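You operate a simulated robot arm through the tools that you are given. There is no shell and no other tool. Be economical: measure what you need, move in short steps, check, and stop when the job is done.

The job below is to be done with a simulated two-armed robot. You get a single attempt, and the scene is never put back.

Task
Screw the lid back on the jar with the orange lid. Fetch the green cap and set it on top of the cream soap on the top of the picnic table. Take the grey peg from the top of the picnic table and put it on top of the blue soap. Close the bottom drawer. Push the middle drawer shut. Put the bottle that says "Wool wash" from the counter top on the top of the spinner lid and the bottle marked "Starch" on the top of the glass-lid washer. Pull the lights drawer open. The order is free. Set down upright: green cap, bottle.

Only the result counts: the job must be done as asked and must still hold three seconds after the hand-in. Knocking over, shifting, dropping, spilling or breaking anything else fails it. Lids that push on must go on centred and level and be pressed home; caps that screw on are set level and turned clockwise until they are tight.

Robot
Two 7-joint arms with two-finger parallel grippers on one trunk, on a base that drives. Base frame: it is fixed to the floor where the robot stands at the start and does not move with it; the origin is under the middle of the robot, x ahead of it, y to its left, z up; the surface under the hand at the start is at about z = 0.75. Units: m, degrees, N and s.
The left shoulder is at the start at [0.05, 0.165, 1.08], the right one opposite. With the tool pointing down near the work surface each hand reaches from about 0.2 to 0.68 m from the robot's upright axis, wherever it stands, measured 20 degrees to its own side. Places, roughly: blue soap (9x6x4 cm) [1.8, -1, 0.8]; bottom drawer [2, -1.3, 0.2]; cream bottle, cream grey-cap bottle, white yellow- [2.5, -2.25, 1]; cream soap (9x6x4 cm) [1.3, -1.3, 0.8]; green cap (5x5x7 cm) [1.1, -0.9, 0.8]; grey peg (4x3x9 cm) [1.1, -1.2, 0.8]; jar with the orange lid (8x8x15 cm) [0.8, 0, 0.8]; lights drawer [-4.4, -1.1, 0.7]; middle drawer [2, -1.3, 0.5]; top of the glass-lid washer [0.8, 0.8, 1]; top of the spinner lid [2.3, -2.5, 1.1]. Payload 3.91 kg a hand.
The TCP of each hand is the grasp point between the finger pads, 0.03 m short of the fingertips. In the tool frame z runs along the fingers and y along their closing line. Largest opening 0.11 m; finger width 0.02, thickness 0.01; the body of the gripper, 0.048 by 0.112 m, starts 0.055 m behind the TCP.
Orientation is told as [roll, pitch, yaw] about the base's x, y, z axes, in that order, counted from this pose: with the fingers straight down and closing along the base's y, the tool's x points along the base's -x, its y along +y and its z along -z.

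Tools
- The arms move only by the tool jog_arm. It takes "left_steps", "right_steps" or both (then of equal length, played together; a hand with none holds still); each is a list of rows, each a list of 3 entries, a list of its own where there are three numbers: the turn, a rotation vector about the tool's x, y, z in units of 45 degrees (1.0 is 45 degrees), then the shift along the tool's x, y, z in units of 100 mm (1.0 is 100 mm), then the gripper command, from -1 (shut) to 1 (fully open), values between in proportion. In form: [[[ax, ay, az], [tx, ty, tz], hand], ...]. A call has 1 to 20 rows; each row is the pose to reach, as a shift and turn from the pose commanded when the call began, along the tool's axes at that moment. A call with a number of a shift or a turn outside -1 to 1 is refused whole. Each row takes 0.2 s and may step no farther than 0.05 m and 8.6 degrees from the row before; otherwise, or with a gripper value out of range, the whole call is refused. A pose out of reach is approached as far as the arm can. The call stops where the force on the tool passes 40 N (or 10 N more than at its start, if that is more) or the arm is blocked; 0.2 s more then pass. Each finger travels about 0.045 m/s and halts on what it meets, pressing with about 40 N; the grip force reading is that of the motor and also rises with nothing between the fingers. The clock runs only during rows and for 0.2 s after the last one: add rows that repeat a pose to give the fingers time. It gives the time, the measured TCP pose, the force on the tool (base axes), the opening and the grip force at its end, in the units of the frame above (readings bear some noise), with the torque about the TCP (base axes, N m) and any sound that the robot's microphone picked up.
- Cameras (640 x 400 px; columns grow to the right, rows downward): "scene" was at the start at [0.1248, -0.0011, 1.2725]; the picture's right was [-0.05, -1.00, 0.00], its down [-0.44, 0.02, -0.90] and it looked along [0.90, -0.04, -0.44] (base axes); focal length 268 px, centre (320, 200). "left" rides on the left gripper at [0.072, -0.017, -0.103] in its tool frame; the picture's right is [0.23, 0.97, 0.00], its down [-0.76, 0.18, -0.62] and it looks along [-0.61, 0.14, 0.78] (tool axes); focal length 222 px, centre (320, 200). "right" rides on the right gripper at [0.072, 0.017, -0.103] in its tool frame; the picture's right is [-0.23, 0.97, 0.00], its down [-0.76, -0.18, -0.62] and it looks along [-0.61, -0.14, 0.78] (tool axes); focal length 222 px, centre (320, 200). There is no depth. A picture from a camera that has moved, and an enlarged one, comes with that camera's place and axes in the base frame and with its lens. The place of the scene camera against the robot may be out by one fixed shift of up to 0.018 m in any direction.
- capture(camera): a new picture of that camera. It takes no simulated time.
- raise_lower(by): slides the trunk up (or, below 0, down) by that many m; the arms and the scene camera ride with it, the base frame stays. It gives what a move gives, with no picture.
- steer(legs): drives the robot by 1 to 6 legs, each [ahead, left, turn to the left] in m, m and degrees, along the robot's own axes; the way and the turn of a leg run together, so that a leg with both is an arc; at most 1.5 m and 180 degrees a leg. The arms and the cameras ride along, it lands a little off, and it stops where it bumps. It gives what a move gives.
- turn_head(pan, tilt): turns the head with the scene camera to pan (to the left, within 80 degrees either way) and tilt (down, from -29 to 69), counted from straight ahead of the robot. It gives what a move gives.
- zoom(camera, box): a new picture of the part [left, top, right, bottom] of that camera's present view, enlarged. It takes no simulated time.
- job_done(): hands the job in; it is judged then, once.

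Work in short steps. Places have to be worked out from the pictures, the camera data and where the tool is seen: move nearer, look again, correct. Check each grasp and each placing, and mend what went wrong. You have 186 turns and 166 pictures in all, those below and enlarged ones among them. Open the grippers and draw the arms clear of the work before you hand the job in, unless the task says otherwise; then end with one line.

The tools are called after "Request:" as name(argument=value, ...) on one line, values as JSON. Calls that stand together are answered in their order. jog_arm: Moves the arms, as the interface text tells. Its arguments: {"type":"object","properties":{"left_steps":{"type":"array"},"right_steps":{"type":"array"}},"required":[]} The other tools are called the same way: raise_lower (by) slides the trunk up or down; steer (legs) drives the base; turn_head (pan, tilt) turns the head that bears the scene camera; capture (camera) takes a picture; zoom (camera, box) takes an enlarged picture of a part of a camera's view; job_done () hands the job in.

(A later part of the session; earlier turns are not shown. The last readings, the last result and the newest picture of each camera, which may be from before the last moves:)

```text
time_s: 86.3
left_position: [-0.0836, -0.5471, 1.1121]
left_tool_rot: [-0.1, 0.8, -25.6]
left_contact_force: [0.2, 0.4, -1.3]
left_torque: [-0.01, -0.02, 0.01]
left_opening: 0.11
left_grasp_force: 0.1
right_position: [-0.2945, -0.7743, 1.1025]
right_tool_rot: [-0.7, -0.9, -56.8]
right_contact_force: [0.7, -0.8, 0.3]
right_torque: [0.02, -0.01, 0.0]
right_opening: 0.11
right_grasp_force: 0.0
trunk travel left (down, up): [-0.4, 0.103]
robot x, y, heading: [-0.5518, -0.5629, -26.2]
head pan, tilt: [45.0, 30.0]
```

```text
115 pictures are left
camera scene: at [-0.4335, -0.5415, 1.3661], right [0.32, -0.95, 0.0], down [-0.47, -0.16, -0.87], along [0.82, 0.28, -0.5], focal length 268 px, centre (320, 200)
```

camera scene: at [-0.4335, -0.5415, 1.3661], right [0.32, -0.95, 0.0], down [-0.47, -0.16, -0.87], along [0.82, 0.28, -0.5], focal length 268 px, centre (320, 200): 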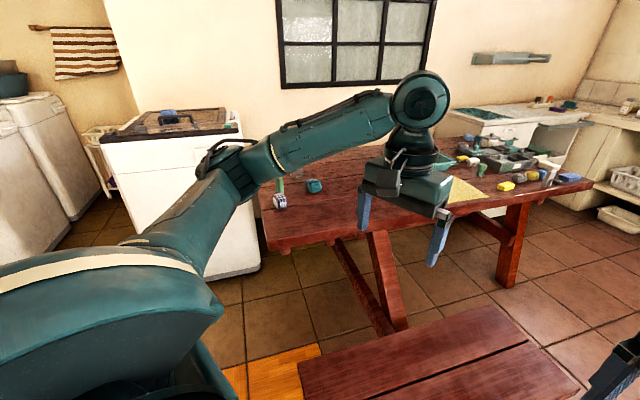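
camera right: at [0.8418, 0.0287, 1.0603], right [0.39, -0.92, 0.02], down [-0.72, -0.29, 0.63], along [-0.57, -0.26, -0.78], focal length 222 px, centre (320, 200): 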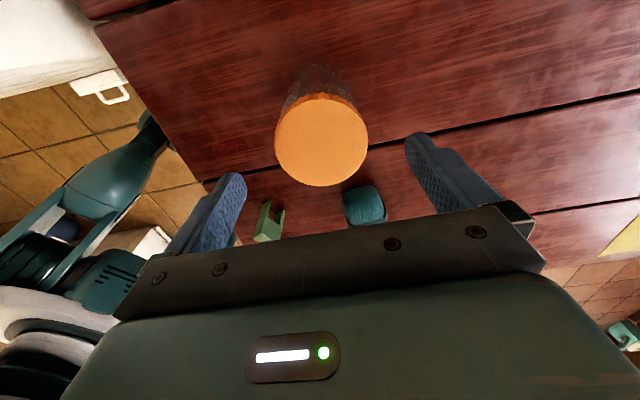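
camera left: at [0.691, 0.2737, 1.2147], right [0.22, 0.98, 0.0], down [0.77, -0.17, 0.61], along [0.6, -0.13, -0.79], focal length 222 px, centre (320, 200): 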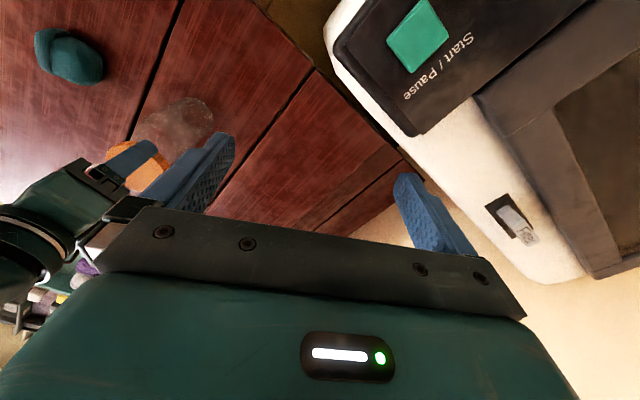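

The base touched near the bench corner. I back off and take a wider path.

Request:
steer(legs=[[-0.1175, -0.102, 0], [0.488, -0.43, 0], [0.714, -0.209, 0], [0.3, 0.2, 0]])

Request:
turn_head(pan=60, tilt=35)

Request:
capture(camera="scene")

```text
time_s: 97.3
left_position: [0.9152, -1.5749, 1.1114]
left_tool_rot: [-0.1, 0.9, -23.3]
left_contact_force: [-0.7, 0.2, -0.2]
left_torque: [-0.02, 0.0, 0.02]
left_opening: 0.11
left_grasp_force: 0.0
right_position: [0.7135, -1.8125, 1.1029]
right_tool_rot: [-0.7, -0.8, -54.3]
right_contact_force: [-0.1, -0.4, -0.5]
right_torque: [0.02, -0.02, -0.01]
right_opening: 0.1099
right_grasp_force: 0.1
trunk travel left (down, up): [-0.4, 0.103]
robot x, y, heading: [0.4511, -1.6106, -23.5]
head pan, tilt: [45.0, 30.0]
```

```text
time_s: 98.0
left_position: [0.9147, -1.5746, 1.1106]
left_tool_rot: [-0.1, 0.8, -23.4]
left_contact_force: [0.2, 0.4, 0.1]
left_torque: [0.02, 0.03, 0.03]
left_opening: 0.11
left_grasp_force: 0.1
right_position: [0.7136, -1.8107, 1.1032]
right_tool_rot: [-0.6, -0.9, -54.3]
right_contact_force: [1.4, 0.9, 0.1]
right_torque: [-0.01, 0.01, 0.03]
right_opening: 0.1099
right_grasp_force: 0.0
trunk travel left (down, up): [-0.4, 0.103]
robot x, y, heading: [0.4498, -1.6067, -23.4]
head pan, tilt: [60.0, 35.0]
```

```text
114 pictures are left
camera scene: at [0.5521, -1.5651, 1.3584], right [0.59, -0.81, 0.0], down [-0.46, -0.34, -0.82], along [0.66, 0.49, -0.57], focal length 268 px, centre (320, 200)
```

scene: 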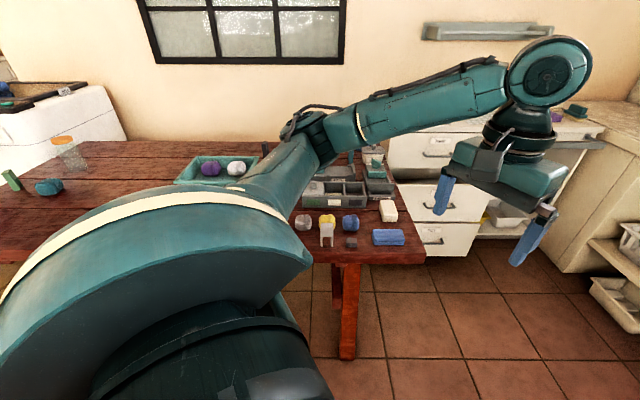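

The items are near the table's far right corner (≈(1.19, −1.49)); the drawer unit stands beyond the table end. I turn left to face the table and look.

Request:
steer(legs=[[0, 0, 59], [0.2, 0, 0]])

Request:
turn_head(pan=0, tilt=40)

Request:
capture(camera="scene")

Request:
zoom(camera="scene", box=[220, 160, 460, 310])

```text
time_s: 102.2
left_position: [0.8291, -1.0821, 1.112]
left_tool_rot: [-0.1, 0.9, 35.2]
left_contact_force: [0.3, 0.1, -0.2]
left_torque: [-0.01, -0.02, 0.0]
left_opening: 0.11
left_grasp_force: 0.0
right_position: [0.9253, -1.3775, 1.1033]
right_tool_rot: [-0.7, -0.7, 4.1]
right_contact_force: [0.6, 0.5, 0.1]
right_torque: [-0.01, -0.01, 0.01]
right_opening: 0.11
right_grasp_force: 0.0
trunk travel left (down, up): [-0.4, 0.103]
robot x, y, heading: [0.6165, -1.4945, 35.1]
head pan, tilt: [60.0, 35.0]
```

```text
time_s: 103.5
left_position: [0.8282, -1.0804, 1.1114]
left_tool_rot: [-0.1, 0.7, 35.2]
left_contact_force: [0.3, 0.2, -0.6]
left_torque: [0.05, 0.01, -0.02]
left_opening: 0.1098
left_grasp_force: 0.2
right_position: [0.9239, -1.3776, 1.1034]
right_tool_rot: [-0.6, -0.8, 4.2]
right_contact_force: [-0.1, -0.8, 0.3]
right_torque: [0.01, 0.01, 0.02]
right_opening: 0.1098
right_grasp_force: 0.1
trunk travel left (down, up): [-0.4, 0.103]
robot x, y, heading: [0.6155, -1.4925, 34.9]
head pan, tilt: [0.0, 40.0]
```

```text
113 pictures are left
camera scene: at [0.7118, -1.4263, 1.3508], right [0.57, -0.82, 0.0], down [-0.53, -0.37, -0.77], along [0.63, 0.44, -0.64], focal length 268 px, centre (320, 200)
```

scene: 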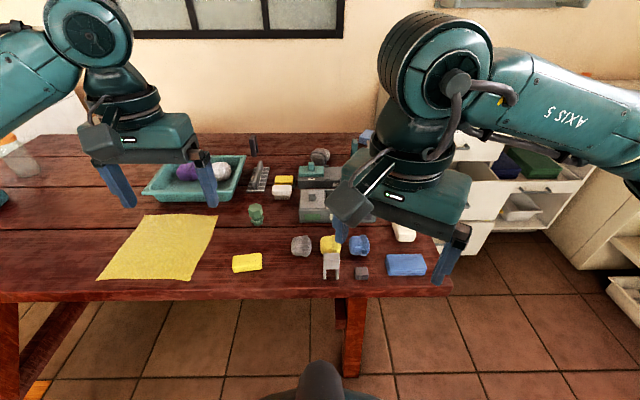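

```text
2.67 times, centred on (340, 235) of scene
camera zoom: at [0.7118, -1.4263, 1.3508], right [0.57, -0.82, 0.0], down [-0.53, -0.37, -0.77], along [0.63, 0.44, -0.64], focal length 713 px, centre (267, 107)
```

zoom: 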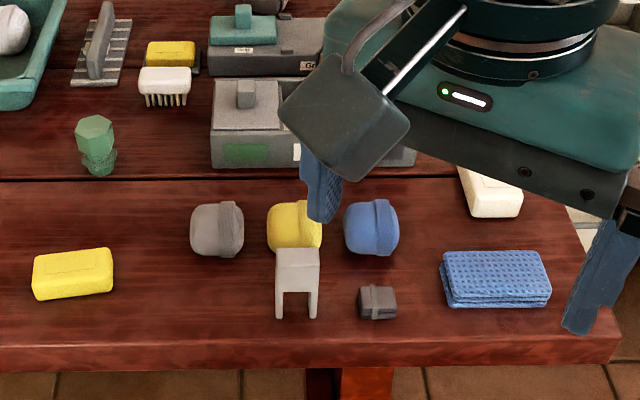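

Green cap at ≈(1.11, −0.90), grey peg ≈(1.07, −1.21), cream soap ≈(1.30, −1.32). I move ahead 0.12 m, lower the trunk by 0.1, and head the left hand toward the cap.

Request:
steer(legs=[[0.12, 0, 0]])

Request:
raise_lower(by=-0.08)

Request:
capture(camera="scene")

Request:
capture(camera="left")

```text
time_s: 104.8
left_position: [0.9306, -1.0109, 1.1113]
left_tool_rot: [0.0, 0.9, 35.0]
left_contact_force: [0.2, -0.7, -1.7]
left_torque: [-0.04, 0.03, -0.01]
left_opening: 0.11
left_grasp_force: 0.0
right_position: [1.0252, -1.3075, 1.1029]
right_tool_rot: [-0.7, -0.8, 4.1]
right_contact_force: [-0.2, 0.2, 0.5]
right_torque: [-0.05, 0.04, -0.01]
right_opening: 0.1098
right_grasp_force: 0.1
trunk travel left (down, up): [-0.4, 0.103]
robot x, y, heading: [0.7158, -1.4254, 35.1]
head pan, tilt: [0.0, 40.0]
```

```text
time_s: 106.0
left_position: [0.9306, -1.0121, 1.0321]
left_tool_rot: [-0.2, 0.8, 35.1]
left_contact_force: [-0.2, 0.0, -0.2]
left_torque: [-0.01, -0.02, 0.02]
left_opening: 0.1102
left_grasp_force: 0.1
right_position: [1.0255, -1.307, 1.0237]
right_tool_rot: [-0.6, -0.9, 4.1]
right_contact_force: [0.7, 0.2, 0.4]
right_torque: [0.03, 0.03, 0.0]
right_opening: 0.1098
right_grasp_force: 0.1
trunk travel left (down, up): [-0.32, 0.183]
robot x, y, heading: [0.717, -1.4212, 34.6]
head pan, tilt: [0.0, 40.0]
```

```text
111 pictures are left
camera scene: at [0.813, -1.3563, 1.2708], right [0.57, -0.82, 0.0], down [-0.53, -0.37, -0.77], along [0.63, 0.44, -0.64], focal length 268 px, centre (320, 200)
```

scene: 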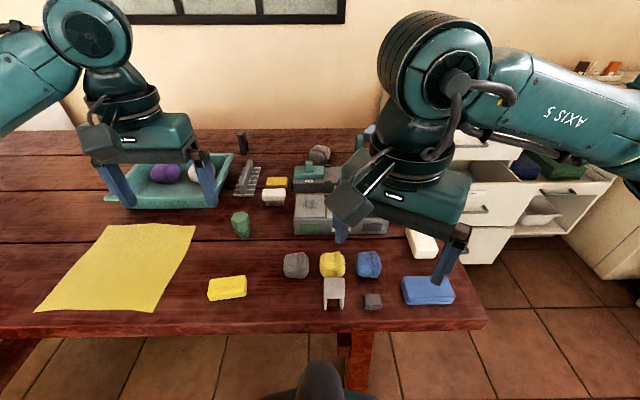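

```text
110 pictures are left
camera left: at [0.8833, -1.0673, 1.1354], right [-0.75, 0.67, 0.0], down [0.53, 0.59, 0.61], along [0.41, 0.46, -0.79], focal length 222 px, centre (320, 200)
```

left: 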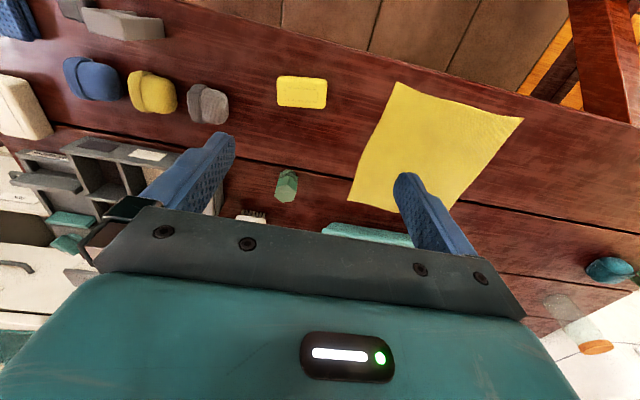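

Cap ≈(1.10, −0.915). I move the left hand forward in two hops and look again.

Request:
jog_arm(left_steps=[[[0, 0, 0], [-0.4, 0, 0], 1], [[0, 0, 0], [-0.8, 0, 0], 1], [[0, 0, 0], [-1.0, 0, 0], 1]])

Request:
jog_arm(left_steps=[[[0, 0, 0], [-0.4, -0.05, 0.2], 1], [[0, 0, 0], [-0.6, -0.1, 0.5], 1], [[0, 0, 0], [-0.6, -0.1, 0.9], 1]])

Request:
capture(camera="left")

Request:
zoom(camera="scene", box=[170, 150, 330, 250])

```text
time_s: 106.8
left_position: [1.0089, -0.9531, 1.0298]
left_tool_rot: [-0.1, 0.7, 35.1]
left_contact_force: [-0.8, 0.3, -0.9]
left_torque: [0.02, 0.02, -0.01]
left_opening: 0.11
left_grasp_force: 0.0
right_position: [1.0251, -1.3073, 1.0219]
right_tool_rot: [-0.6, -1.0, 4.1]
right_contact_force: [-0.2, -0.7, 0.2]
right_torque: [0.0, 0.01, -0.01]
right_opening: 0.1099
right_grasp_force: 0.0
trunk travel left (down, up): [-0.32, 0.183]
robot x, y, heading: [0.7158, -1.4242, 34.8]
head pan, tilt: [0.0, 40.0]
```

```text
time_s: 107.6
left_position: [1.0646, -0.9293, 0.9394]
left_tool_rot: [-0.1, 0.8, 35.1]
left_contact_force: [0.0, -0.7, 0.2]
left_torque: [-0.01, -0.01, -0.03]
left_opening: 0.11
left_grasp_force: 0.1
right_position: [1.0251, -1.3073, 1.0236]
right_tool_rot: [-0.6, -0.9, 4.1]
right_contact_force: [0.1, 0.7, -0.1]
right_torque: [0.0, 0.01, -0.02]
right_opening: 0.1101
right_grasp_force: 0.1
trunk travel left (down, up): [-0.32, 0.183]
robot x, y, heading: [0.7185, -1.4251, 34.4]
head pan, tilt: [0.0, 40.0]
```

```text
109 pictures are left
camera left: at [1.017, -0.9851, 1.0425], right [-0.75, 0.67, 0.0], down [0.53, 0.59, 0.61], along [0.41, 0.46, -0.79], focal length 222 px, centre (320, 200)
```

left: 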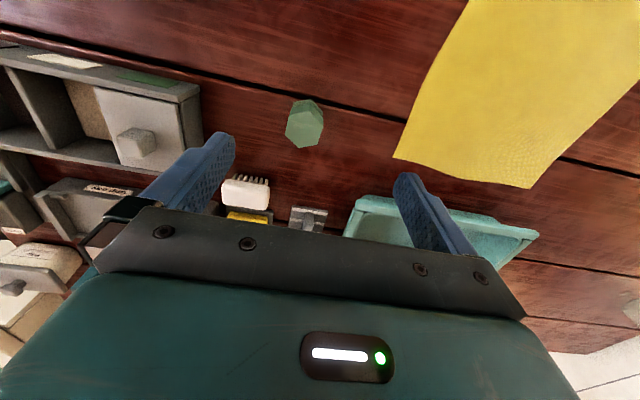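

```text
4.00 times, centred on (250, 200) of scene
camera zoom: at [0.8132, -1.356, 1.2708], right [0.57, -0.82, 0.0], down [-0.53, -0.37, -0.77], along [0.63, 0.44, -0.64], focal length 1070 px, centre (600, 200)
```

zoom: 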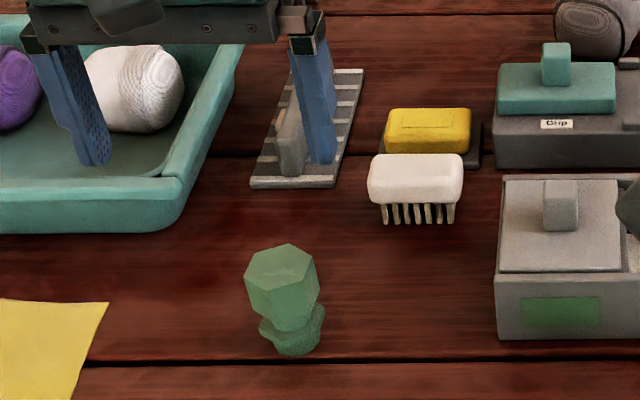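

Cap top centre from the wrist view: (1.086, −0.935), flats facing the fingers. I centre over it and go down to z ≈ 0.80, then grip.

Request:
jog_arm(left_steps=[[[0, 0, 0], [-0.14, -0.17, 0.2], 1], [[0, 0, 0], [-0.14, -0.17, 0.5], 1], [[0, 0, 0], [-0.14, -0.17, 0.7], 1]])

Request:
capture(camera="left")

```text
time_s: 108.4
left_position: [1.0864, -0.9365, 0.8676]
left_tool_rot: [0.0, 0.7, 35.1]
left_contact_force: [0.5, -0.2, -0.2]
left_torque: [0.02, 0.0, -0.01]
left_opening: 0.1102
left_grasp_force: 0.1
right_position: [1.0249, -1.3069, 1.0234]
right_tool_rot: [-0.6, -1.0, 4.2]
right_contact_force: [0.3, 0.0, 0.3]
right_torque: [0.01, 0.02, 0.01]
right_opening: 0.1099
right_grasp_force: 0.1
trunk travel left (down, up): [-0.32, 0.183]
robot x, y, heading: [0.7166, -1.4237, 34.8]
head pan, tilt: [0.0, 40.0]
```

```text
107 pictures are left
camera left: at [1.0397, -0.9914, 0.9721], right [-0.75, 0.67, 0.0], down [0.53, 0.59, 0.61], along [0.41, 0.46, -0.79], focal length 222 px, centre (320, 200)
```

left: 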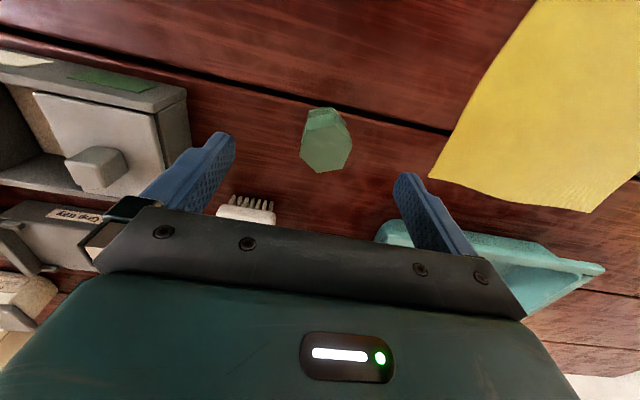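

Well centred. Lower to z ≈ 0.80 and close.

Request:
jog_arm(left_steps=[[[0, 0, 0], [0, 0.04, 0.3], 1], [[0, 0, 0], [0, 0.04, 0.66], 1], [[0, 0, 0], [0, 0.04, 0.66], 0], [[0, 0, 0], [0, 0.04, 0.66], -1], [[0, 0, 0], [0, 0.04, 0.66], -1], [[0, 0, 0], [0, 0.04, 0.66], -1], [[0, 0, 0], [0, 0.04, 0.66], -1]])

Request:
capture(camera="left")

```text
time_s: 110.0
left_position: [1.0852, -0.9337, 0.8045]
left_tool_rot: [-0.1, 0.8, 35.2]
left_contact_force: [-0.6, 0.1, 0.5]
left_torque: [0.04, 0.0, 0.0]
left_opening: 0.0364
left_grasp_force: 33.7
right_position: [1.0248, -1.3079, 1.0225]
right_tool_rot: [-0.6, -0.9, 4.1]
right_contact_force: [0.0, 0.0, -0.3]
right_torque: [-0.04, -0.01, 0.01]
right_opening: 0.1101
right_grasp_force: 0.0
trunk travel left (down, up): [-0.32, 0.183]
robot x, y, heading: [0.7144, -1.4217, 34.7]
head pan, tilt: [0.0, 40.0]
```

```text
106 pictures are left
camera left: at [1.0372, -0.9884, 0.908], right [-0.75, 0.67, 0.0], down [0.53, 0.59, 0.61], along [0.41, 0.46, -0.79], focal length 222 px, centre (320, 200)
```

left: 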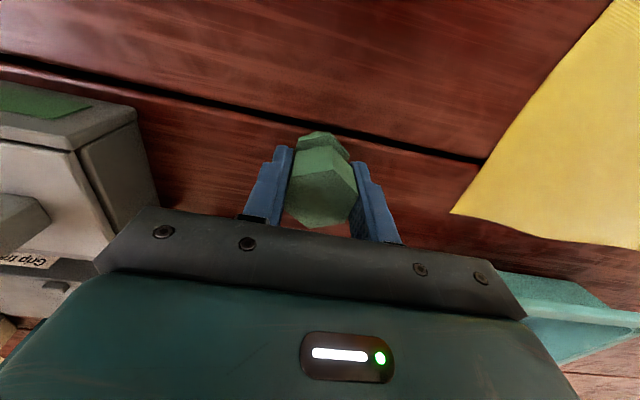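

Cap gripped (0.036 m). I lift it, then slide the robot right so the left hand can get to the cream soap.

Request:
jog_arm(left_steps=[[[0, 0, 0], [0, 0, -0.3], -1], [[0, 0, 0], [0, 0, -0.7], -1], [[0, 0, 0], [0, 0, -1.0], -1]])

Request:
jog_arm(left_steps=[[[0, 0, 0], [0.2, 0, -0.4], -1], [[0, 0, 0], [0.4, 0, -0.7], -1], [[0, 0, 0], [0.5, 0, -0.9], -1]])

Request:
steer(legs=[[0, -0.36, 0]])

Request:
capture(camera="scene")

Request:
capture(camera="left")

```text
time_s: 110.8
left_position: [1.0833, -0.9304, 0.9045]
left_tool_rot: [0.0, 0.7, 35.1]
left_contact_force: [0.0, 0.0, -1.4]
left_torque: [-0.02, 0.04, 0.02]
left_opening: 0.0362
left_grasp_force: 39.4
right_position: [1.0244, -1.3075, 1.0224]
right_tool_rot: [-0.6, -0.9, 4.1]
right_contact_force: [-0.4, -0.3, -0.2]
right_torque: [-0.01, -0.02, -0.01]
right_opening: 0.11
right_grasp_force: 0.0
trunk travel left (down, up): [-0.32, 0.183]
robot x, y, heading: [0.7171, -1.4273, 34.8]
head pan, tilt: [0.0, 40.0]
```

```text
time_s: 111.6
left_position: [1.0441, -0.961, 0.9941]
left_tool_rot: [0.0, 0.9, 35.1]
left_contact_force: [-0.7, -0.5, -0.1]
left_torque: [0.01, 0.0, 0.01]
left_opening: 0.0366
left_grasp_force: 39.8
right_position: [1.0247, -1.3065, 1.0231]
right_tool_rot: [-0.5, -0.9, 4.1]
right_contact_force: [-0.2, 0.0, 0.4]
right_torque: [0.01, 0.01, -0.02]
right_opening: 0.1098
right_grasp_force: 0.1
trunk travel left (down, up): [-0.32, 0.183]
robot x, y, heading: [0.716, -1.4237, 34.6]
head pan, tilt: [0.0, 40.0]
```

```text
time_s: 115.3
left_position: [1.2492, -1.2553, 0.9947]
left_tool_rot: [0.0, 0.8, 35.4]
left_contact_force: [0.4, -0.3, -0.6]
left_torque: [0.0, -0.01, -0.02]
left_opening: 0.0362
left_grasp_force: 39.9
right_position: [1.2332, -1.604, 1.0227]
right_tool_rot: [-0.6, -1.0, 4.4]
right_contact_force: [0.1, 0.6, -0.4]
right_torque: [-0.02, 0.03, -0.03]
right_opening: 0.1101
right_grasp_force: 0.1
trunk travel left (down, up): [-0.32, 0.183]
robot x, y, heading: [0.9241, -1.7222, 35.2]
head pan, tilt: [0.0, 40.0]
```

```text
105 pictures are left
camera scene: at [1.02, -1.6528, 1.2708], right [0.57, -0.82, 0.0], down [-0.53, -0.37, -0.77], along [0.63, 0.44, -0.64], focal length 268 px, centre (320, 200)
```

scene: 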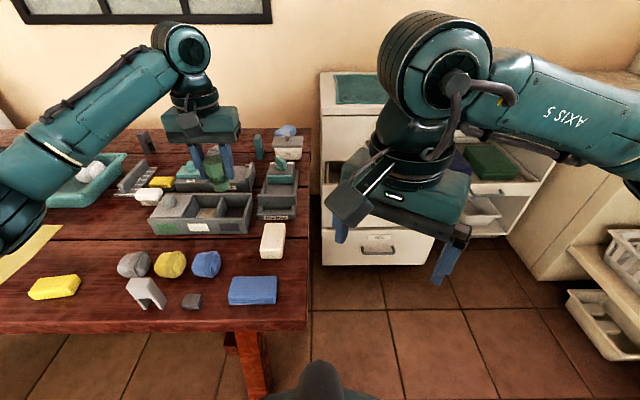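

```text
104 pictures are left
camera left: at [1.2025, -1.3119, 1.0976], right [-0.75, 0.66, 0.0], down [0.52, 0.59, 0.61], along [0.4, 0.46, -0.79], focal length 222 px, centre (320, 200)
```

left: 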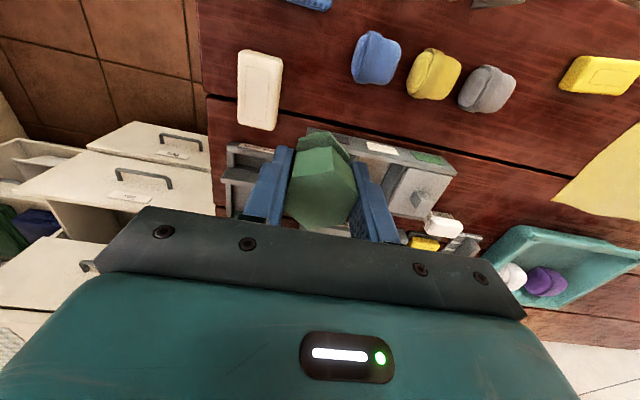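

Cream soap at (1.300, −1.317). I move the cap above it, go down 10 cm, and look.

Request:
jog_arm(left_steps=[[[0, 0, 0], [-0.03, -0.4, 0], -1], [[0, 0, 0], [-0.06, -0.8, 0], -1], [[0, 0, 0], [-0.06, -0.8, 0.4], -1], [[0, 0, 0], [-0.06, -0.8, 0.8], -1], [[0, 0, 0], [-0.06, -0.8, 1.0], -1]])

Request:
capture(camera="left")

Request:
zoom(camera="scene", box=[200, 180, 340, 280])

```text
time_s: 116.5
left_position: [1.3009, -1.319, 0.8956]
left_tool_rot: [-0.1, 0.8, 35.4]
left_contact_force: [0.2, 0.6, 0.2]
left_torque: [-0.01, 0.0, -0.02]
left_opening: 0.0364
left_grasp_force: 40.3
right_position: [1.2318, -1.6025, 1.0224]
right_tool_rot: [-0.6, -0.9, 4.4]
right_contact_force: [-0.8, -0.8, -0.4]
right_torque: [0.01, -0.01, 0.02]
right_opening: 0.11
right_grasp_force: 0.0
trunk travel left (down, up): [-0.32, 0.183]
robot x, y, heading: [0.9221, -1.7175, 35.1]
head pan, tilt: [0.0, 40.0]
```

```text
103 pictures are left
camera left: at [1.2545, -1.3749, 0.9984], right [-0.75, 0.66, 0.0], down [0.52, 0.59, 0.61], along [0.4, 0.46, -0.79], focal length 222 px, centre (320, 200)
```

left: 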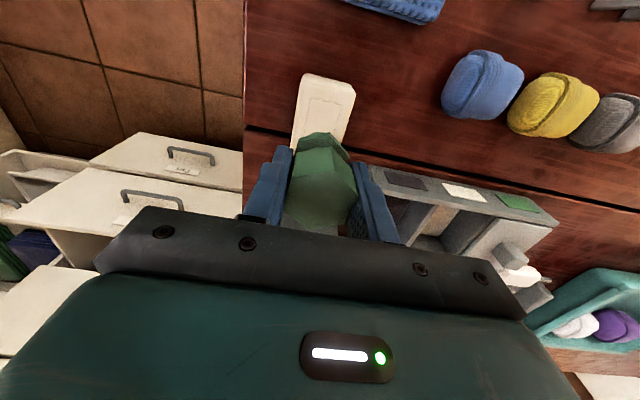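

```text
4.00 times, centred on (270, 230) of scene
camera zoom: at [1.02, -1.6527, 1.2708], right [0.57, -0.82, 0.0], down [-0.53, -0.37, -0.77], along [0.63, 0.44, -0.64], focal length 1070 px, centre (520, 80)
```

zoom: 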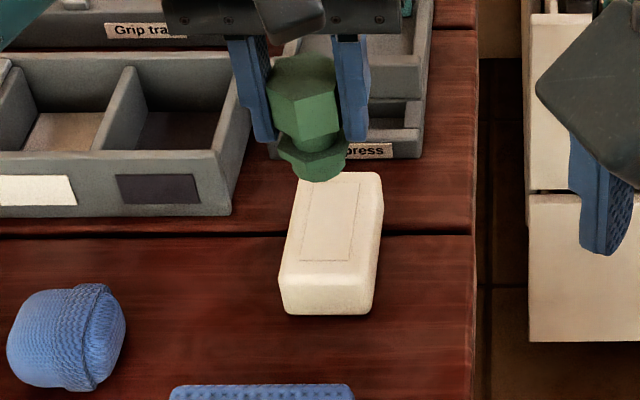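

Soap centre refined to ≈(1.308, −1.317). I nudge 6 mm and lower onto the soap in small steps, watching force.

Request:
jog_arm(left_steps=[[[0, 0, 0], [-0.05, -0.03, 0.1], -1], [[0, 0, 0], [-0.05, -0.03, 0.25], -1], [[0, 0, 0], [-0.05, -0.03, 0.4], -1], [[0, 0, 0], [-0.05, -0.03, 0.46], -1]])

Request:
zoom(camera="scene", box=[200, 180, 340, 280])

```text
time_s: 117.5
left_position: [1.3052, -1.3172, 0.8487]
left_tool_rot: [0.1, 0.8, 35.4]
left_contact_force: [-0.3, 0.4, -0.6]
left_torque: [-0.02, 0.04, 0.0]
left_opening: 0.0364
left_grasp_force: 40.0
right_position: [1.2317, -1.6031, 1.0229]
right_tool_rot: [-0.6, -0.8, 4.4]
right_contact_force: [0.7, 1.4, -0.5]
right_torque: [0.0, 0.0, 0.0]
right_opening: 0.1102
right_grasp_force: 0.1
trunk travel left (down, up): [-0.32, 0.183]
robot x, y, heading: [0.9264, -1.7188, 35.2]
head pan, tilt: [0.0, 40.0]
```

```text
4.00 times, centred on (270, 230) of scene
camera zoom: at [1.02, -1.6527, 1.2708], right [0.57, -0.82, 0.0], down [-0.53, -0.37, -0.77], along [0.63, 0.44, -0.64], focal length 1070 px, centre (520, 80)
```

zoom: 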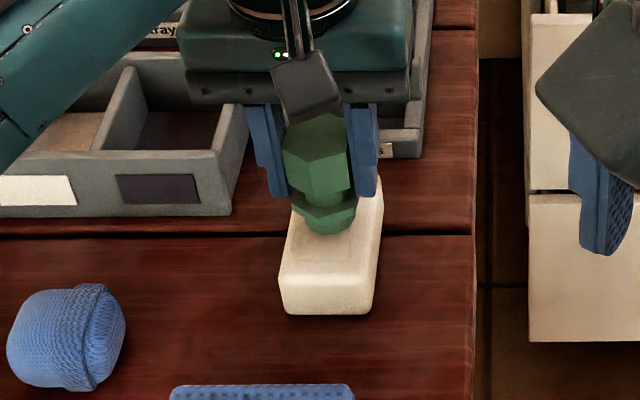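

Centred; still no contact. I lower further in 3 mm steps.

Request:
jog_arm(left_steps=[[[0, 0, 0], [0, 0, 0.03], -1], [[0, 0, 0], [0, 0, 0.05], -1]])

Request:
jog_arm(left_steps=[[[0, 0, 0], [0, 0, 0.02], -1], [[0, 0, 0], [0, 0, 0.04], -1]])

```text
time_s: 118.1
left_position: [1.3053, -1.3186, 0.8421]
left_tool_rot: [-0.1, 0.8, 35.5]
left_contact_force: [1.1, 0.3, 0.0]
left_torque: [-0.01, 0.03, 0.0]
left_opening: 0.0362
left_grasp_force: 39.6
right_position: [1.2325, -1.6023, 1.0238]
right_tool_rot: [-0.6, -0.9, 4.3]
right_contact_force: [0.7, 0.6, 0.7]
right_torque: [-0.05, 0.01, -0.02]
right_opening: 0.1101
right_grasp_force: 0.0
trunk travel left (down, up): [-0.32, 0.183]
robot x, y, heading: [0.9231, -1.7224, 35.0]
head pan, tilt: [0.0, 40.0]
```

```text
time_s: 118.7
left_position: [1.3048, -1.3183, 0.8394]
left_tool_rot: [-0.1, 0.8, 35.3]
left_contact_force: [0.1, -0.2, 5.7]
left_torque: [-0.05, 0.04, 0.05]
left_opening: 0.0364
left_grasp_force: 39.6
right_position: [1.2308, -1.6025, 1.0241]
right_tool_rot: [-0.5, -0.9, 4.4]
right_contact_force: [0.8, -1.5, 0.2]
right_torque: [-0.03, -0.01, 0.01]
right_opening: 0.1102
right_grasp_force: 0.1
trunk travel left (down, up): [-0.32, 0.183]
robot x, y, heading: [0.9231, -1.7217, 35.1]
head pan, tilt: [0.0, 40.0]
```

Contact (5.7 N up). I open the fingers, rise straight up, and check.

Request:
jog_arm(left_steps=[[[0, 0, 0], [0, 0, 0], -0.3], [[0, 0, 0], [0, 0, 0], 0.2], [[0, 0, 0], [0, 0, 0], 0.5], [[0, 0, 0], [0, 0, 0], 0.5], [[0, 0, 0], [0, 0, -0.3], 0.5], [[0, 0, 0], [0, 0, -0.7], 0.5], [[0, 0, 0], [0, 0, -1.0], 0.5]])

Request:
zoom(camera="scene", box=[200, 180, 340, 280])

```text
time_s: 120.3
left_position: [1.3046, -1.3184, 0.9381]
left_tool_rot: [0.0, 0.8, 35.4]
left_contact_force: [-0.7, -0.3, 0.7]
left_torque: [-0.01, 0.02, 0.01]
left_opening: 0.0827
left_grasp_force: 0.0
right_position: [1.2315, -1.6023, 1.0235]
right_tool_rot: [-0.6, -0.9, 4.5]
right_contact_force: [0.0, -0.6, 0.4]
right_torque: [0.0, 0.01, -0.01]
right_opening: 0.1099
right_grasp_force: 0.0
trunk travel left (down, up): [-0.32, 0.183]
robot x, y, heading: [0.9183, -1.7218, 35.0]
head pan, tilt: [0.0, 40.0]
```

```text
4.00 times, centred on (270, 230) of scene
camera zoom: at [1.0199, -1.653, 1.2708], right [0.57, -0.82, 0.0], down [-0.53, -0.37, -0.77], along [0.63, 0.44, -0.64], focal length 1070 px, centre (520, 80)
```

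zoom: 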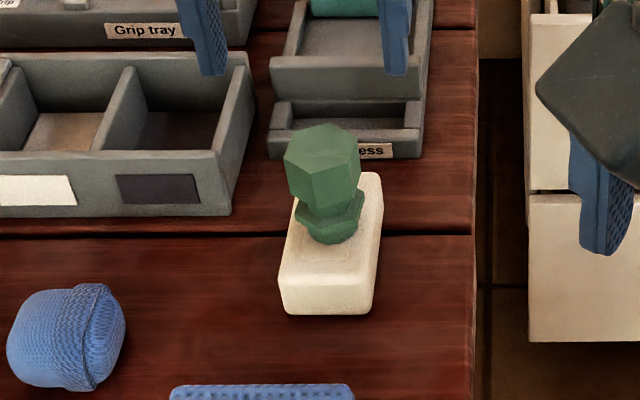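

The cap stands on the cream soap. Now the grey peg: I move the left hand over it.

Request:
jog_arm(left_steps=[[[0, 0, 0], [0, 0.2, -0.4], 1], [[0, 0, 0], [0.2, 0.5, -0.6], 1], [[0, 0, 0], [0.5, 0.8, -0.6], 1], [[0, 0, 0], [0.7, 1.0, -0.6], 1]])

Request:
jog_arm(left_steps=[[[0, 0, 0], [0.2, 0.3, 0], 1], [[0, 0, 0], [0.5, 0.6, 0], 1], [[0, 0, 0], [0.75, 0.9, 0], 1], [[0, 0, 0], [0.75, 1.0, 0], 1]])

Request:
capture(camera="left")

Request:
zoom(camera="scene", box=[100, 230, 240, 330])

```text
time_s: 121.3
left_position: [1.1915, -1.2767, 1.0032]
left_tool_rot: [-0.1, 0.8, 35.4]
left_contact_force: [-0.2, -0.2, 0.4]
left_torque: [0.0, 0.03, 0.0]
left_opening: 0.1102
left_grasp_force: 0.0
right_position: [1.2315, -1.604, 1.024]
right_tool_rot: [-0.6, -0.9, 4.3]
right_contact_force: [1.2, 0.0, 0.0]
right_torque: [0.03, 0.0, 0.01]
right_opening: 0.11
right_grasp_force: 0.1
trunk travel left (down, up): [-0.32, 0.183]
robot x, y, heading: [0.9235, -1.7233, 35.0]
head pan, tilt: [0.0, 40.0]
```

```text
time_s: 122.3
left_position: [1.073, -1.2363, 1.0017]
left_tool_rot: [0.0, 0.7, 35.4]
left_contact_force: [0.3, 0.5, -0.1]
left_torque: [0.0, -0.03, -0.03]
left_opening: 0.1102
left_grasp_force: 0.1
right_position: [1.2323, -1.6033, 1.0226]
right_tool_rot: [-0.6, -1.0, 4.4]
right_contact_force: [0.2, 0.1, -0.1]
right_torque: [0.0, 0.02, 0.01]
right_opening: 0.1102
right_grasp_force: 0.0
trunk travel left (down, up): [-0.32, 0.183]
robot x, y, heading: [0.9224, -1.7201, 34.9]
head pan, tilt: [0.0, 40.0]
```

```text
99 pictures are left
camera left: at [1.0266, -1.2919, 1.1052], right [-0.75, 0.66, 0.0], down [0.53, 0.59, 0.61], along [0.4, 0.46, -0.79], focal length 222 px, centre (320, 200)
```

left: 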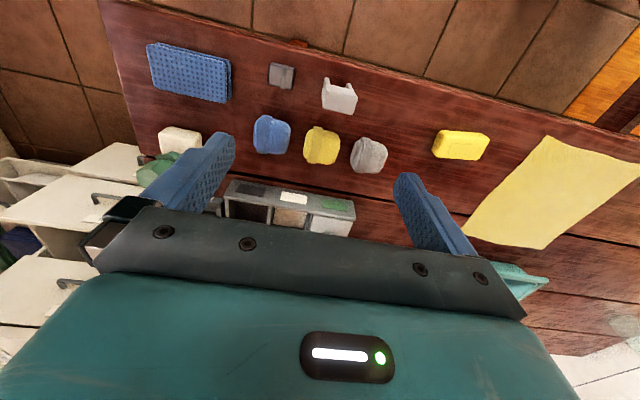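

```text
4.00 times, centred on (170, 280) of scene
camera zoom: at [1.02, -1.6527, 1.2708], right [0.57, -0.82, 0.0], down [-0.53, -0.37, -0.77], along [0.63, 0.44, -0.64], focal length 1070 px, centre (920, -120)
```

zoom: 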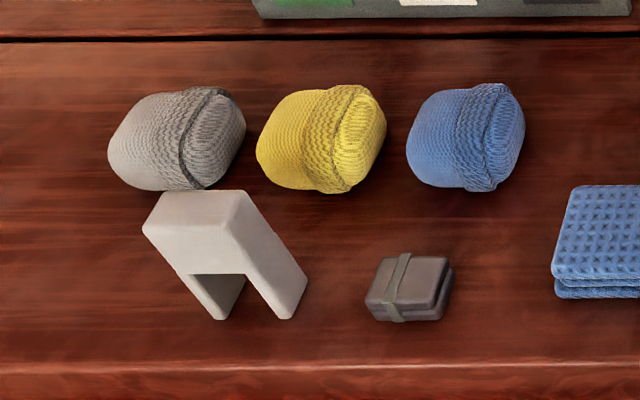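

The peg stands upright at ≈(1.050, −1.228), aligned with the fingers; the little grey box is close, so I keep the opening at 0.07. I align and lower part-way.

Request:
jog_arm(left_steps=[[[0, 0, 0], [0.14, 0.2, 0], 0.3], [[0, 0, 0], [0.14, 0.2, 0.4], 0.3], [[0, 0, 0], [0.14, 0.2, 0.8], 0.3], [[0, 0, 0], [0.14, 0.2, 1.0], 0.3]])

Request:
capture(camera="left")

```text
time_s: 123.3
left_position: [1.0478, -1.2307, 0.8998]
left_tool_rot: [0.0, 0.7, 35.5]
left_contact_force: [-0.2, 0.0, 0.3]
left_torque: [0.03, 0.01, 0.01]
left_opening: 0.0715
left_grasp_force: 0.2
right_position: [1.2315, -1.6023, 1.0226]
right_tool_rot: [-0.6, -0.9, 4.4]
right_contact_force: [1.1, 0.3, -0.4]
right_torque: [0.0, 0.01, 0.02]
right_opening: 0.1099
right_grasp_force: 0.0
trunk travel left (down, up): [-0.32, 0.183]
robot x, y, heading: [0.92, -1.7213, 35.1]
head pan, tilt: [0.0, 40.0]
```

```text
97 pictures are left
camera left: at [1.0013, -1.2865, 1.0035], right [-0.75, 0.66, 0.0], down [0.52, 0.59, 0.61], along [0.4, 0.46, -0.79], focal length 222 px, centre (320, 200)
```

left: 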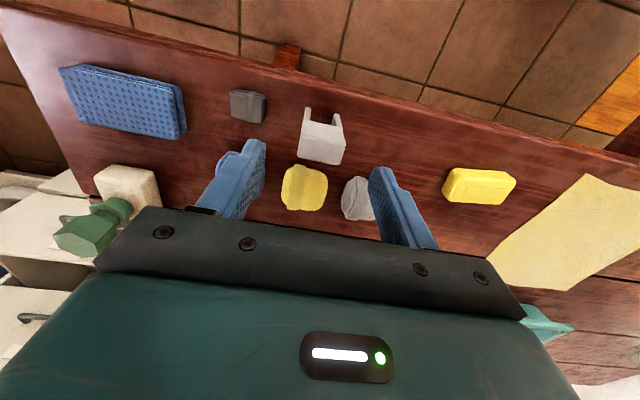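

Peg nearly centred (small −x shift). I lower to z ≈ 0.813 and close.

Request:
jog_arm(left_steps=[[[0, 0, 0], [-0.06, 0.01, 0.3], 0.3], [[0, 0, 0], [-0.06, 0.01, 0.6], 0.3], [[0, 0, 0], [-0.06, 0.01, 0.86], 0.3], [[0, 0, 0], [-0.06, 0.01, 0.86], -1], [[0, 0, 0], [-0.06, 0.01, 0.86], -1], [[0, 0, 0], [-0.06, 0.01, 0.86], -1]])

Request:
capture(camera="left")

Request:
zoom(camera="scene", box=[100, 230, 240, 330])

```text
time_s: 124.7
left_position: [1.053, -1.2283, 0.8161]
left_tool_rot: [0.0, 0.8, 35.4]
left_contact_force: [-0.4, -0.9, -0.8]
left_torque: [0.01, 0.01, 0.04]
left_opening: 0.0383
left_grasp_force: 38.3
right_position: [1.2322, -1.6032, 1.0223]
right_tool_rot: [-0.6, -1.0, 4.4]
right_contact_force: [0.1, -0.5, -0.4]
right_torque: [0.0, 0.0, -0.01]
right_opening: 0.1098
right_grasp_force: 0.0
trunk travel left (down, up): [-0.32, 0.183]
robot x, y, heading: [0.9224, -1.7224, 35.1]
head pan, tilt: [0.0, 40.0]
```

```text
96 pictures are left
camera left: at [1.0061, -1.2836, 0.9197], right [-0.75, 0.66, 0.0], down [0.52, 0.59, 0.61], along [0.4, 0.46, -0.79], focal length 222 px, centre (320, 200)
```

left: 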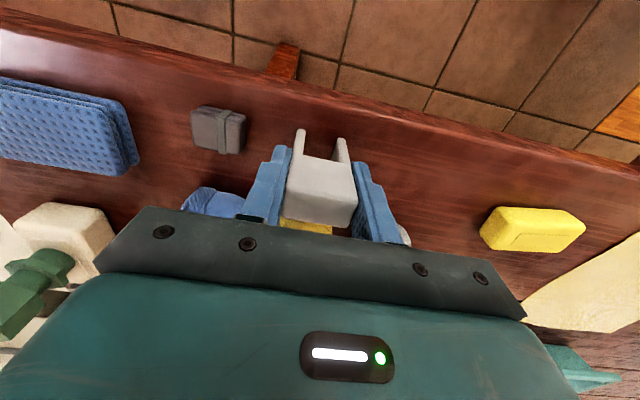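

```text
4.00 times, centred on (170, 280) of scene
camera zoom: at [1.0199, -1.6527, 1.2708], right [0.57, -0.82, 0.0], down [-0.53, -0.37, -0.77], along [0.63, 0.44, -0.64], focal length 1070 px, centre (920, -120)
```

zoom: 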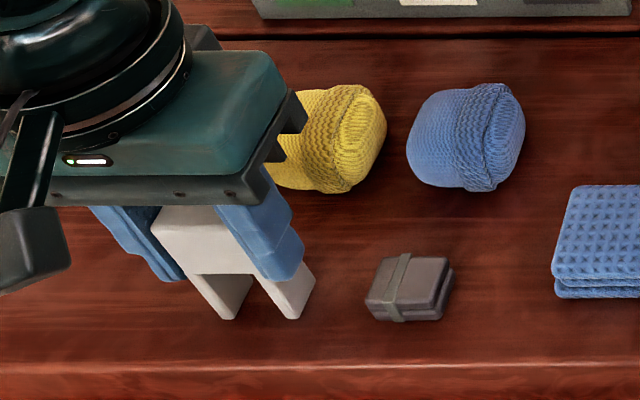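

Peg held (0.038 m). I lift it and slide right to face the drawer unit, keeping the peg in the left hand, then look at the drawers.

Request:
jog_arm(left_steps=[[[0, 0, 0], [0, 0, -0.3], -1], [[0, 0, 0], [0, 0, -0.7], -1], [[0, 0, 0], [0, 0, -1.0], -1]])

Request:
jog_arm(left_steps=[[[0, 0, 0], [0, 0, -0.4], -1], [[0, 0, 0], [0, 0, -0.8], -1], [[0, 0, 0], [0, 0, -1.0], -1]], right_steps=[[[0, 0, 0], [0.2, -0.1, 0], 1], [[0, 0, 0], [0.4, -0.2, 0], 1], [[0, 0, 0], [0.6, -0.3, 0], 1]])

Request:
steer(legs=[[0, -0.4, 0]])

Request:
turn_head(pan=0, tilt=28)

Request:
capture(camera="scene")

```text
time_s: 125.5
left_position: [1.0527, -1.2294, 0.9165]
left_tool_rot: [0.1, 0.9, 35.4]
left_contact_force: [-0.6, -0.1, 0.8]
left_torque: [0.0, 0.01, 0.0]
left_opening: 0.0383
left_grasp_force: 39.4
right_position: [1.2315, -1.604, 1.0226]
right_tool_rot: [-0.6, -1.0, 4.2]
right_contact_force: [-0.2, -0.1, 0.1]
right_torque: [-0.01, -0.01, 0.01]
right_opening: 0.11
right_grasp_force: 0.1
trunk travel left (down, up): [-0.32, 0.183]
robot x, y, heading: [0.9241, -1.7244, 35.1]
head pan, tilt: [0.0, 40.0]
```

```text
time_s: 126.3
left_position: [1.0511, -1.2276, 1.0187]
left_tool_rot: [0.0, 0.8, 35.5]
left_contact_force: [-1.0, -0.1, 0.3]
left_torque: [0.01, 0.01, -0.01]
left_opening: 0.0379
left_grasp_force: 39.8
right_position: [1.1746, -1.6387, 1.0248]
right_tool_rot: [-0.6, -0.9, 4.3]
right_contact_force: [0.5, -0.4, -0.3]
right_torque: [0.0, -0.04, -0.02]
right_opening: 0.1101
right_grasp_force: 0.0
trunk travel left (down, up): [-0.32, 0.183]
robot x, y, heading: [0.9226, -1.7217, 35.1]
head pan, tilt: [0.0, 40.0]
```

```text
time_s: 130.3
left_position: [1.2762, -1.5494, 1.0186]
left_tool_rot: [0.0, 0.8, 36.3]
left_contact_force: [0.2, 0.5, -0.5]
left_torque: [-0.01, 0.02, 0.01]
left_opening: 0.0381
left_grasp_force: 39.5
right_position: [1.4042, -1.9587, 1.0223]
right_tool_rot: [-0.6, -0.9, 5.2]
right_contact_force: [0.3, -0.8, -0.2]
right_torque: [0.06, 0.0, -0.02]
right_opening: 0.1102
right_grasp_force: 0.1
trunk travel left (down, up): [-0.32, 0.183]
robot x, y, heading: [1.1531, -2.0463, 35.8]
head pan, tilt: [0.0, 40.0]
```

```text
time_s: 131.1
left_position: [1.2751, -1.548, 1.0183]
left_tool_rot: [0.0, 0.8, 36.2]
left_contact_force: [-0.7, 0.4, -0.4]
left_torque: [-0.01, -0.01, 0.05]
left_opening: 0.0381
left_grasp_force: 40.1
right_position: [1.4034, -1.9596, 1.0243]
right_tool_rot: [-0.7, -1.0, 5.2]
right_contact_force: [0.9, -0.5, 0.5]
right_torque: [-0.01, 0.01, -0.02]
right_opening: 0.11
right_grasp_force: 0.1
trunk travel left (down, up): [-0.32, 0.183]
robot x, y, heading: [1.154, -2.0443, 35.8]
head pan, tilt: [0.0, 28.0]
```

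```text
94 pictures are left
camera scene: at [1.2543, -1.9711, 1.2893], right [0.59, -0.81, 0.0], down [-0.38, -0.28, -0.88], along [0.72, 0.52, -0.47], focal length 268 px, centre (320, 200)
```

scene: 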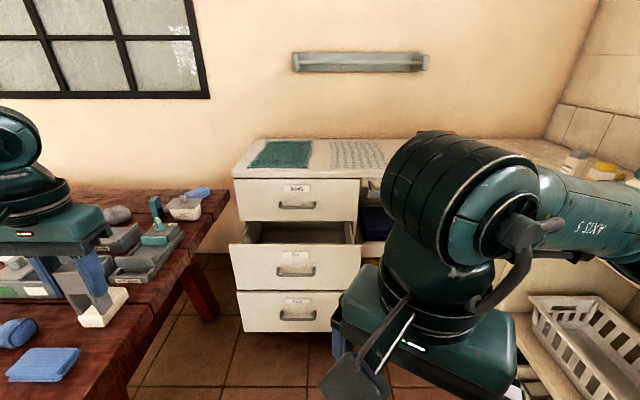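

The top drawer is shut; the middle and bottom drawers stick out. I zoom in.

Request:
zoom(camera="scene", box=[200, 120, 420, 350])

Request:
zoom(camera="scene", box=[100, 165, 260, 265])

```text
1.74 times, centred on (310, 235) of scene
camera zoom: at [1.2543, -1.9711, 1.2893], right [0.59, -0.81, 0.0], down [-0.38, -0.28, -0.88], along [0.72, 0.52, -0.47], focal length 465 px, centre (337, 139)
```

zoom: 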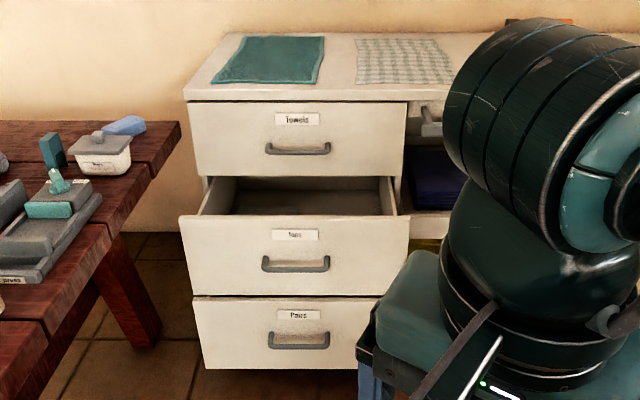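

```text
4.00 times, centred on (180, 215) of scene
camera zoom: at [1.2543, -1.9711, 1.2893], right [0.59, -0.81, 0.0], down [-0.38, -0.28, -0.88], along [0.72, 0.52, -0.47], focal length 1070 px, centre (880, 140)
```

zoom: 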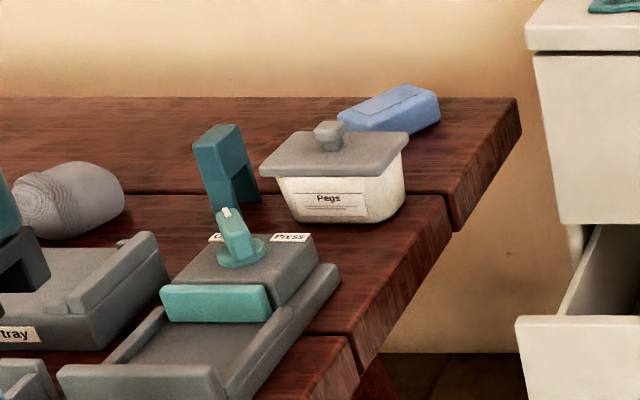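

The blue soap is behind the "Pegs" box at ≈(1.77, −0.95). I place the peg first: drive forward toward the cabinet's left part and look.

Request:
steer(legs=[[0.5, 0.08, 1.5]])

Request:
turn_head(pan=20, tilt=35)

Request:
capture(camera="scene")

Request:
capture(camera="left")

```text
time_s: 134.1
left_position: [1.6241, -1.1792, 1.0184]
left_tool_rot: [0.0, 0.8, 37.5]
left_contact_force: [-0.1, 0.0, 0.2]
left_torque: [0.04, 0.0, -0.03]
left_opening: 0.0378
left_grasp_force: 40.1
right_position: [1.7633, -1.5861, 1.0236]
right_tool_rot: [-0.6, -0.8, 6.4]
right_contact_force: [0.3, 0.3, -0.2]
right_torque: [0.0, -0.02, -0.01]
right_opening: 0.1099
right_grasp_force: 0.0
trunk travel left (down, up): [-0.32, 0.183]
robot x, y, heading: [1.5166, -1.6776, 37.1]
head pan, tilt: [0.0, 28.0]
```

```text
time_s: 134.9
left_position: [1.6247, -1.1791, 1.0175]
left_tool_rot: [0.1, 0.7, 37.5]
left_contact_force: [0.0, 0.1, 0.2]
left_torque: [0.02, 0.0, 0.0]
left_opening: 0.038
left_grasp_force: 39.9
right_position: [1.7618, -1.5876, 1.0234]
right_tool_rot: [-0.6, -0.8, 6.4]
right_contact_force: [-0.1, 0.7, -0.2]
right_torque: [0.0, -0.03, -0.02]
right_opening: 0.1101
right_grasp_force: 0.0
trunk travel left (down, up): [-0.32, 0.183]
robot x, y, heading: [1.5171, -1.6773, 36.9]
head pan, tilt: [20.0, 35.0]
```

```text
91 pictures are left
camera scene: at [1.5878, -1.5839, 1.2784], right [0.84, -0.54, 0.0], down [-0.31, -0.48, -0.82], along [0.45, 0.69, -0.57], focal length 268 px, centre (320, 200)
```

scene: 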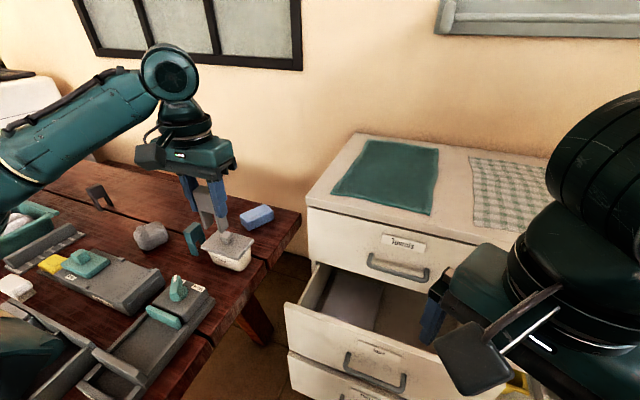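

```text
90 pictures are left
camera left: at [1.5795, -1.2376, 1.1216], right [-0.77, 0.63, 0.0], down [0.5, 0.61, 0.61], along [0.39, 0.47, -0.79], focal length 222 px, centre (320, 200)
```

left: 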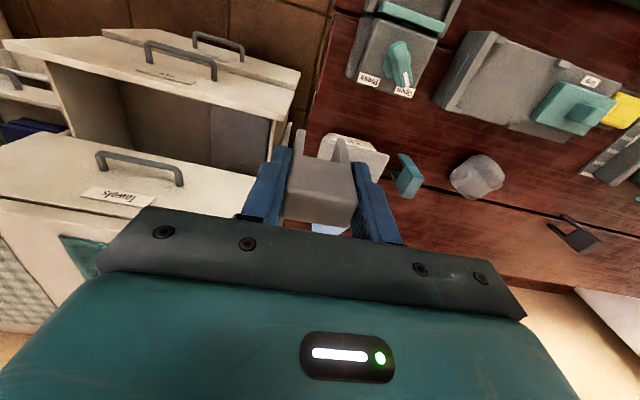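

Blue soap ≈(1.763, −0.962). It is slightly out of reach, so I creep 0.1 forward and 0.06 left, then extend the hand.

Request:
steer(legs=[[0.1, 0.06, 0]])

Request:
jog_arm(left_steps=[[[0, 0, 0], [-0.4, 0.1, 0], -1], [[0, 0, 0], [-0.8, 0.2, 0], -1], [[0, 0, 0], [-1.0, 0.25, 0], -1]])

Request:
capture(camera="left")

Request:
capture(camera="scene")

```text
time_s: 136.1
left_position: [1.6678, -1.0733, 1.0175]
left_tool_rot: [-0.1, 0.9, 37.2]
left_contact_force: [-0.7, 0.1, 0.5]
left_torque: [0.01, -0.01, -0.04]
left_opening: 0.038
left_grasp_force: 40.5
right_position: [1.8046, -1.4798, 1.0229]
right_tool_rot: [-0.7, -0.9, 6.1]
right_contact_force: [1.1, 0.5, 0.1]
right_torque: [0.0, -0.01, 0.02]
right_opening: 0.1102
right_grasp_force: 0.0
trunk travel left (down, up): [-0.32, 0.183]
robot x, y, heading: [1.5547, -1.5718, 36.8]
head pan, tilt: [20.0, 35.0]
```

```text
time_s: 136.9
left_position: [1.7356, -0.9893, 1.018]
left_tool_rot: [0.0, 0.9, 37.2]
left_contact_force: [0.1, -0.4, -0.6]
left_torque: [0.0, 0.01, 0.03]
left_opening: 0.038
left_grasp_force: 40.1
right_position: [1.805, -1.4799, 1.0225]
right_tool_rot: [-0.6, -0.9, 6.2]
right_contact_force: [-0.1, 0.3, 0.9]
right_torque: [-0.02, 0.02, 0.0]
right_opening: 0.1101
right_grasp_force: 0.0
trunk travel left (down, up): [-0.32, 0.183]
robot x, y, heading: [1.5531, -1.567, 36.6]
head pan, tilt: [20.0, 35.0]
```

```text
89 pictures are left
camera left: at [1.6904, -1.0474, 1.1205], right [-0.77, 0.64, 0.0], down [0.51, 0.61, 0.61], along [0.39, 0.47, -0.79], focal length 222 px, centre (320, 200)
```

left: 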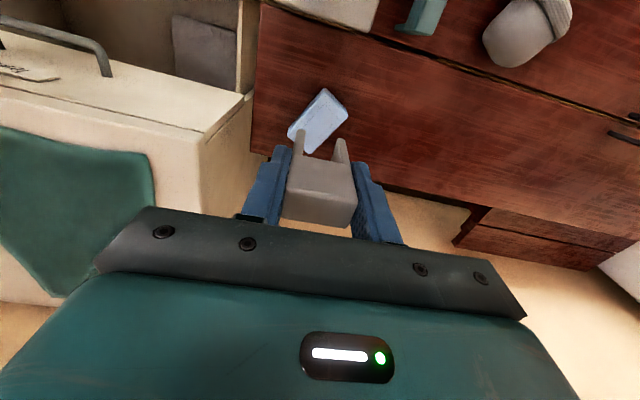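

```text
88 pictures are left
camera scene: at [1.6303, -1.4762, 1.2783], right [0.84, -0.55, 0.0], down [-0.31, -0.48, -0.82], along [0.45, 0.69, -0.57], focal length 268 px, centre (320, 200)
```

scene: 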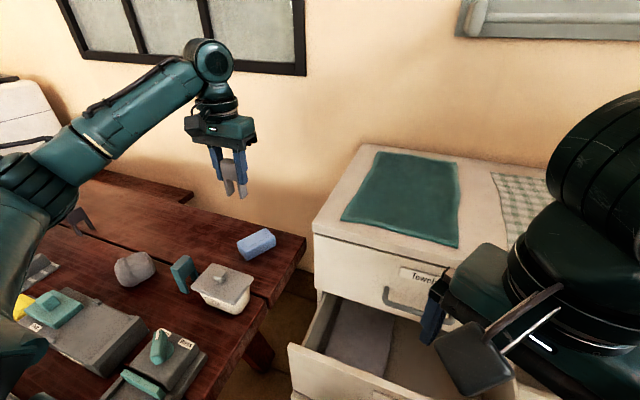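

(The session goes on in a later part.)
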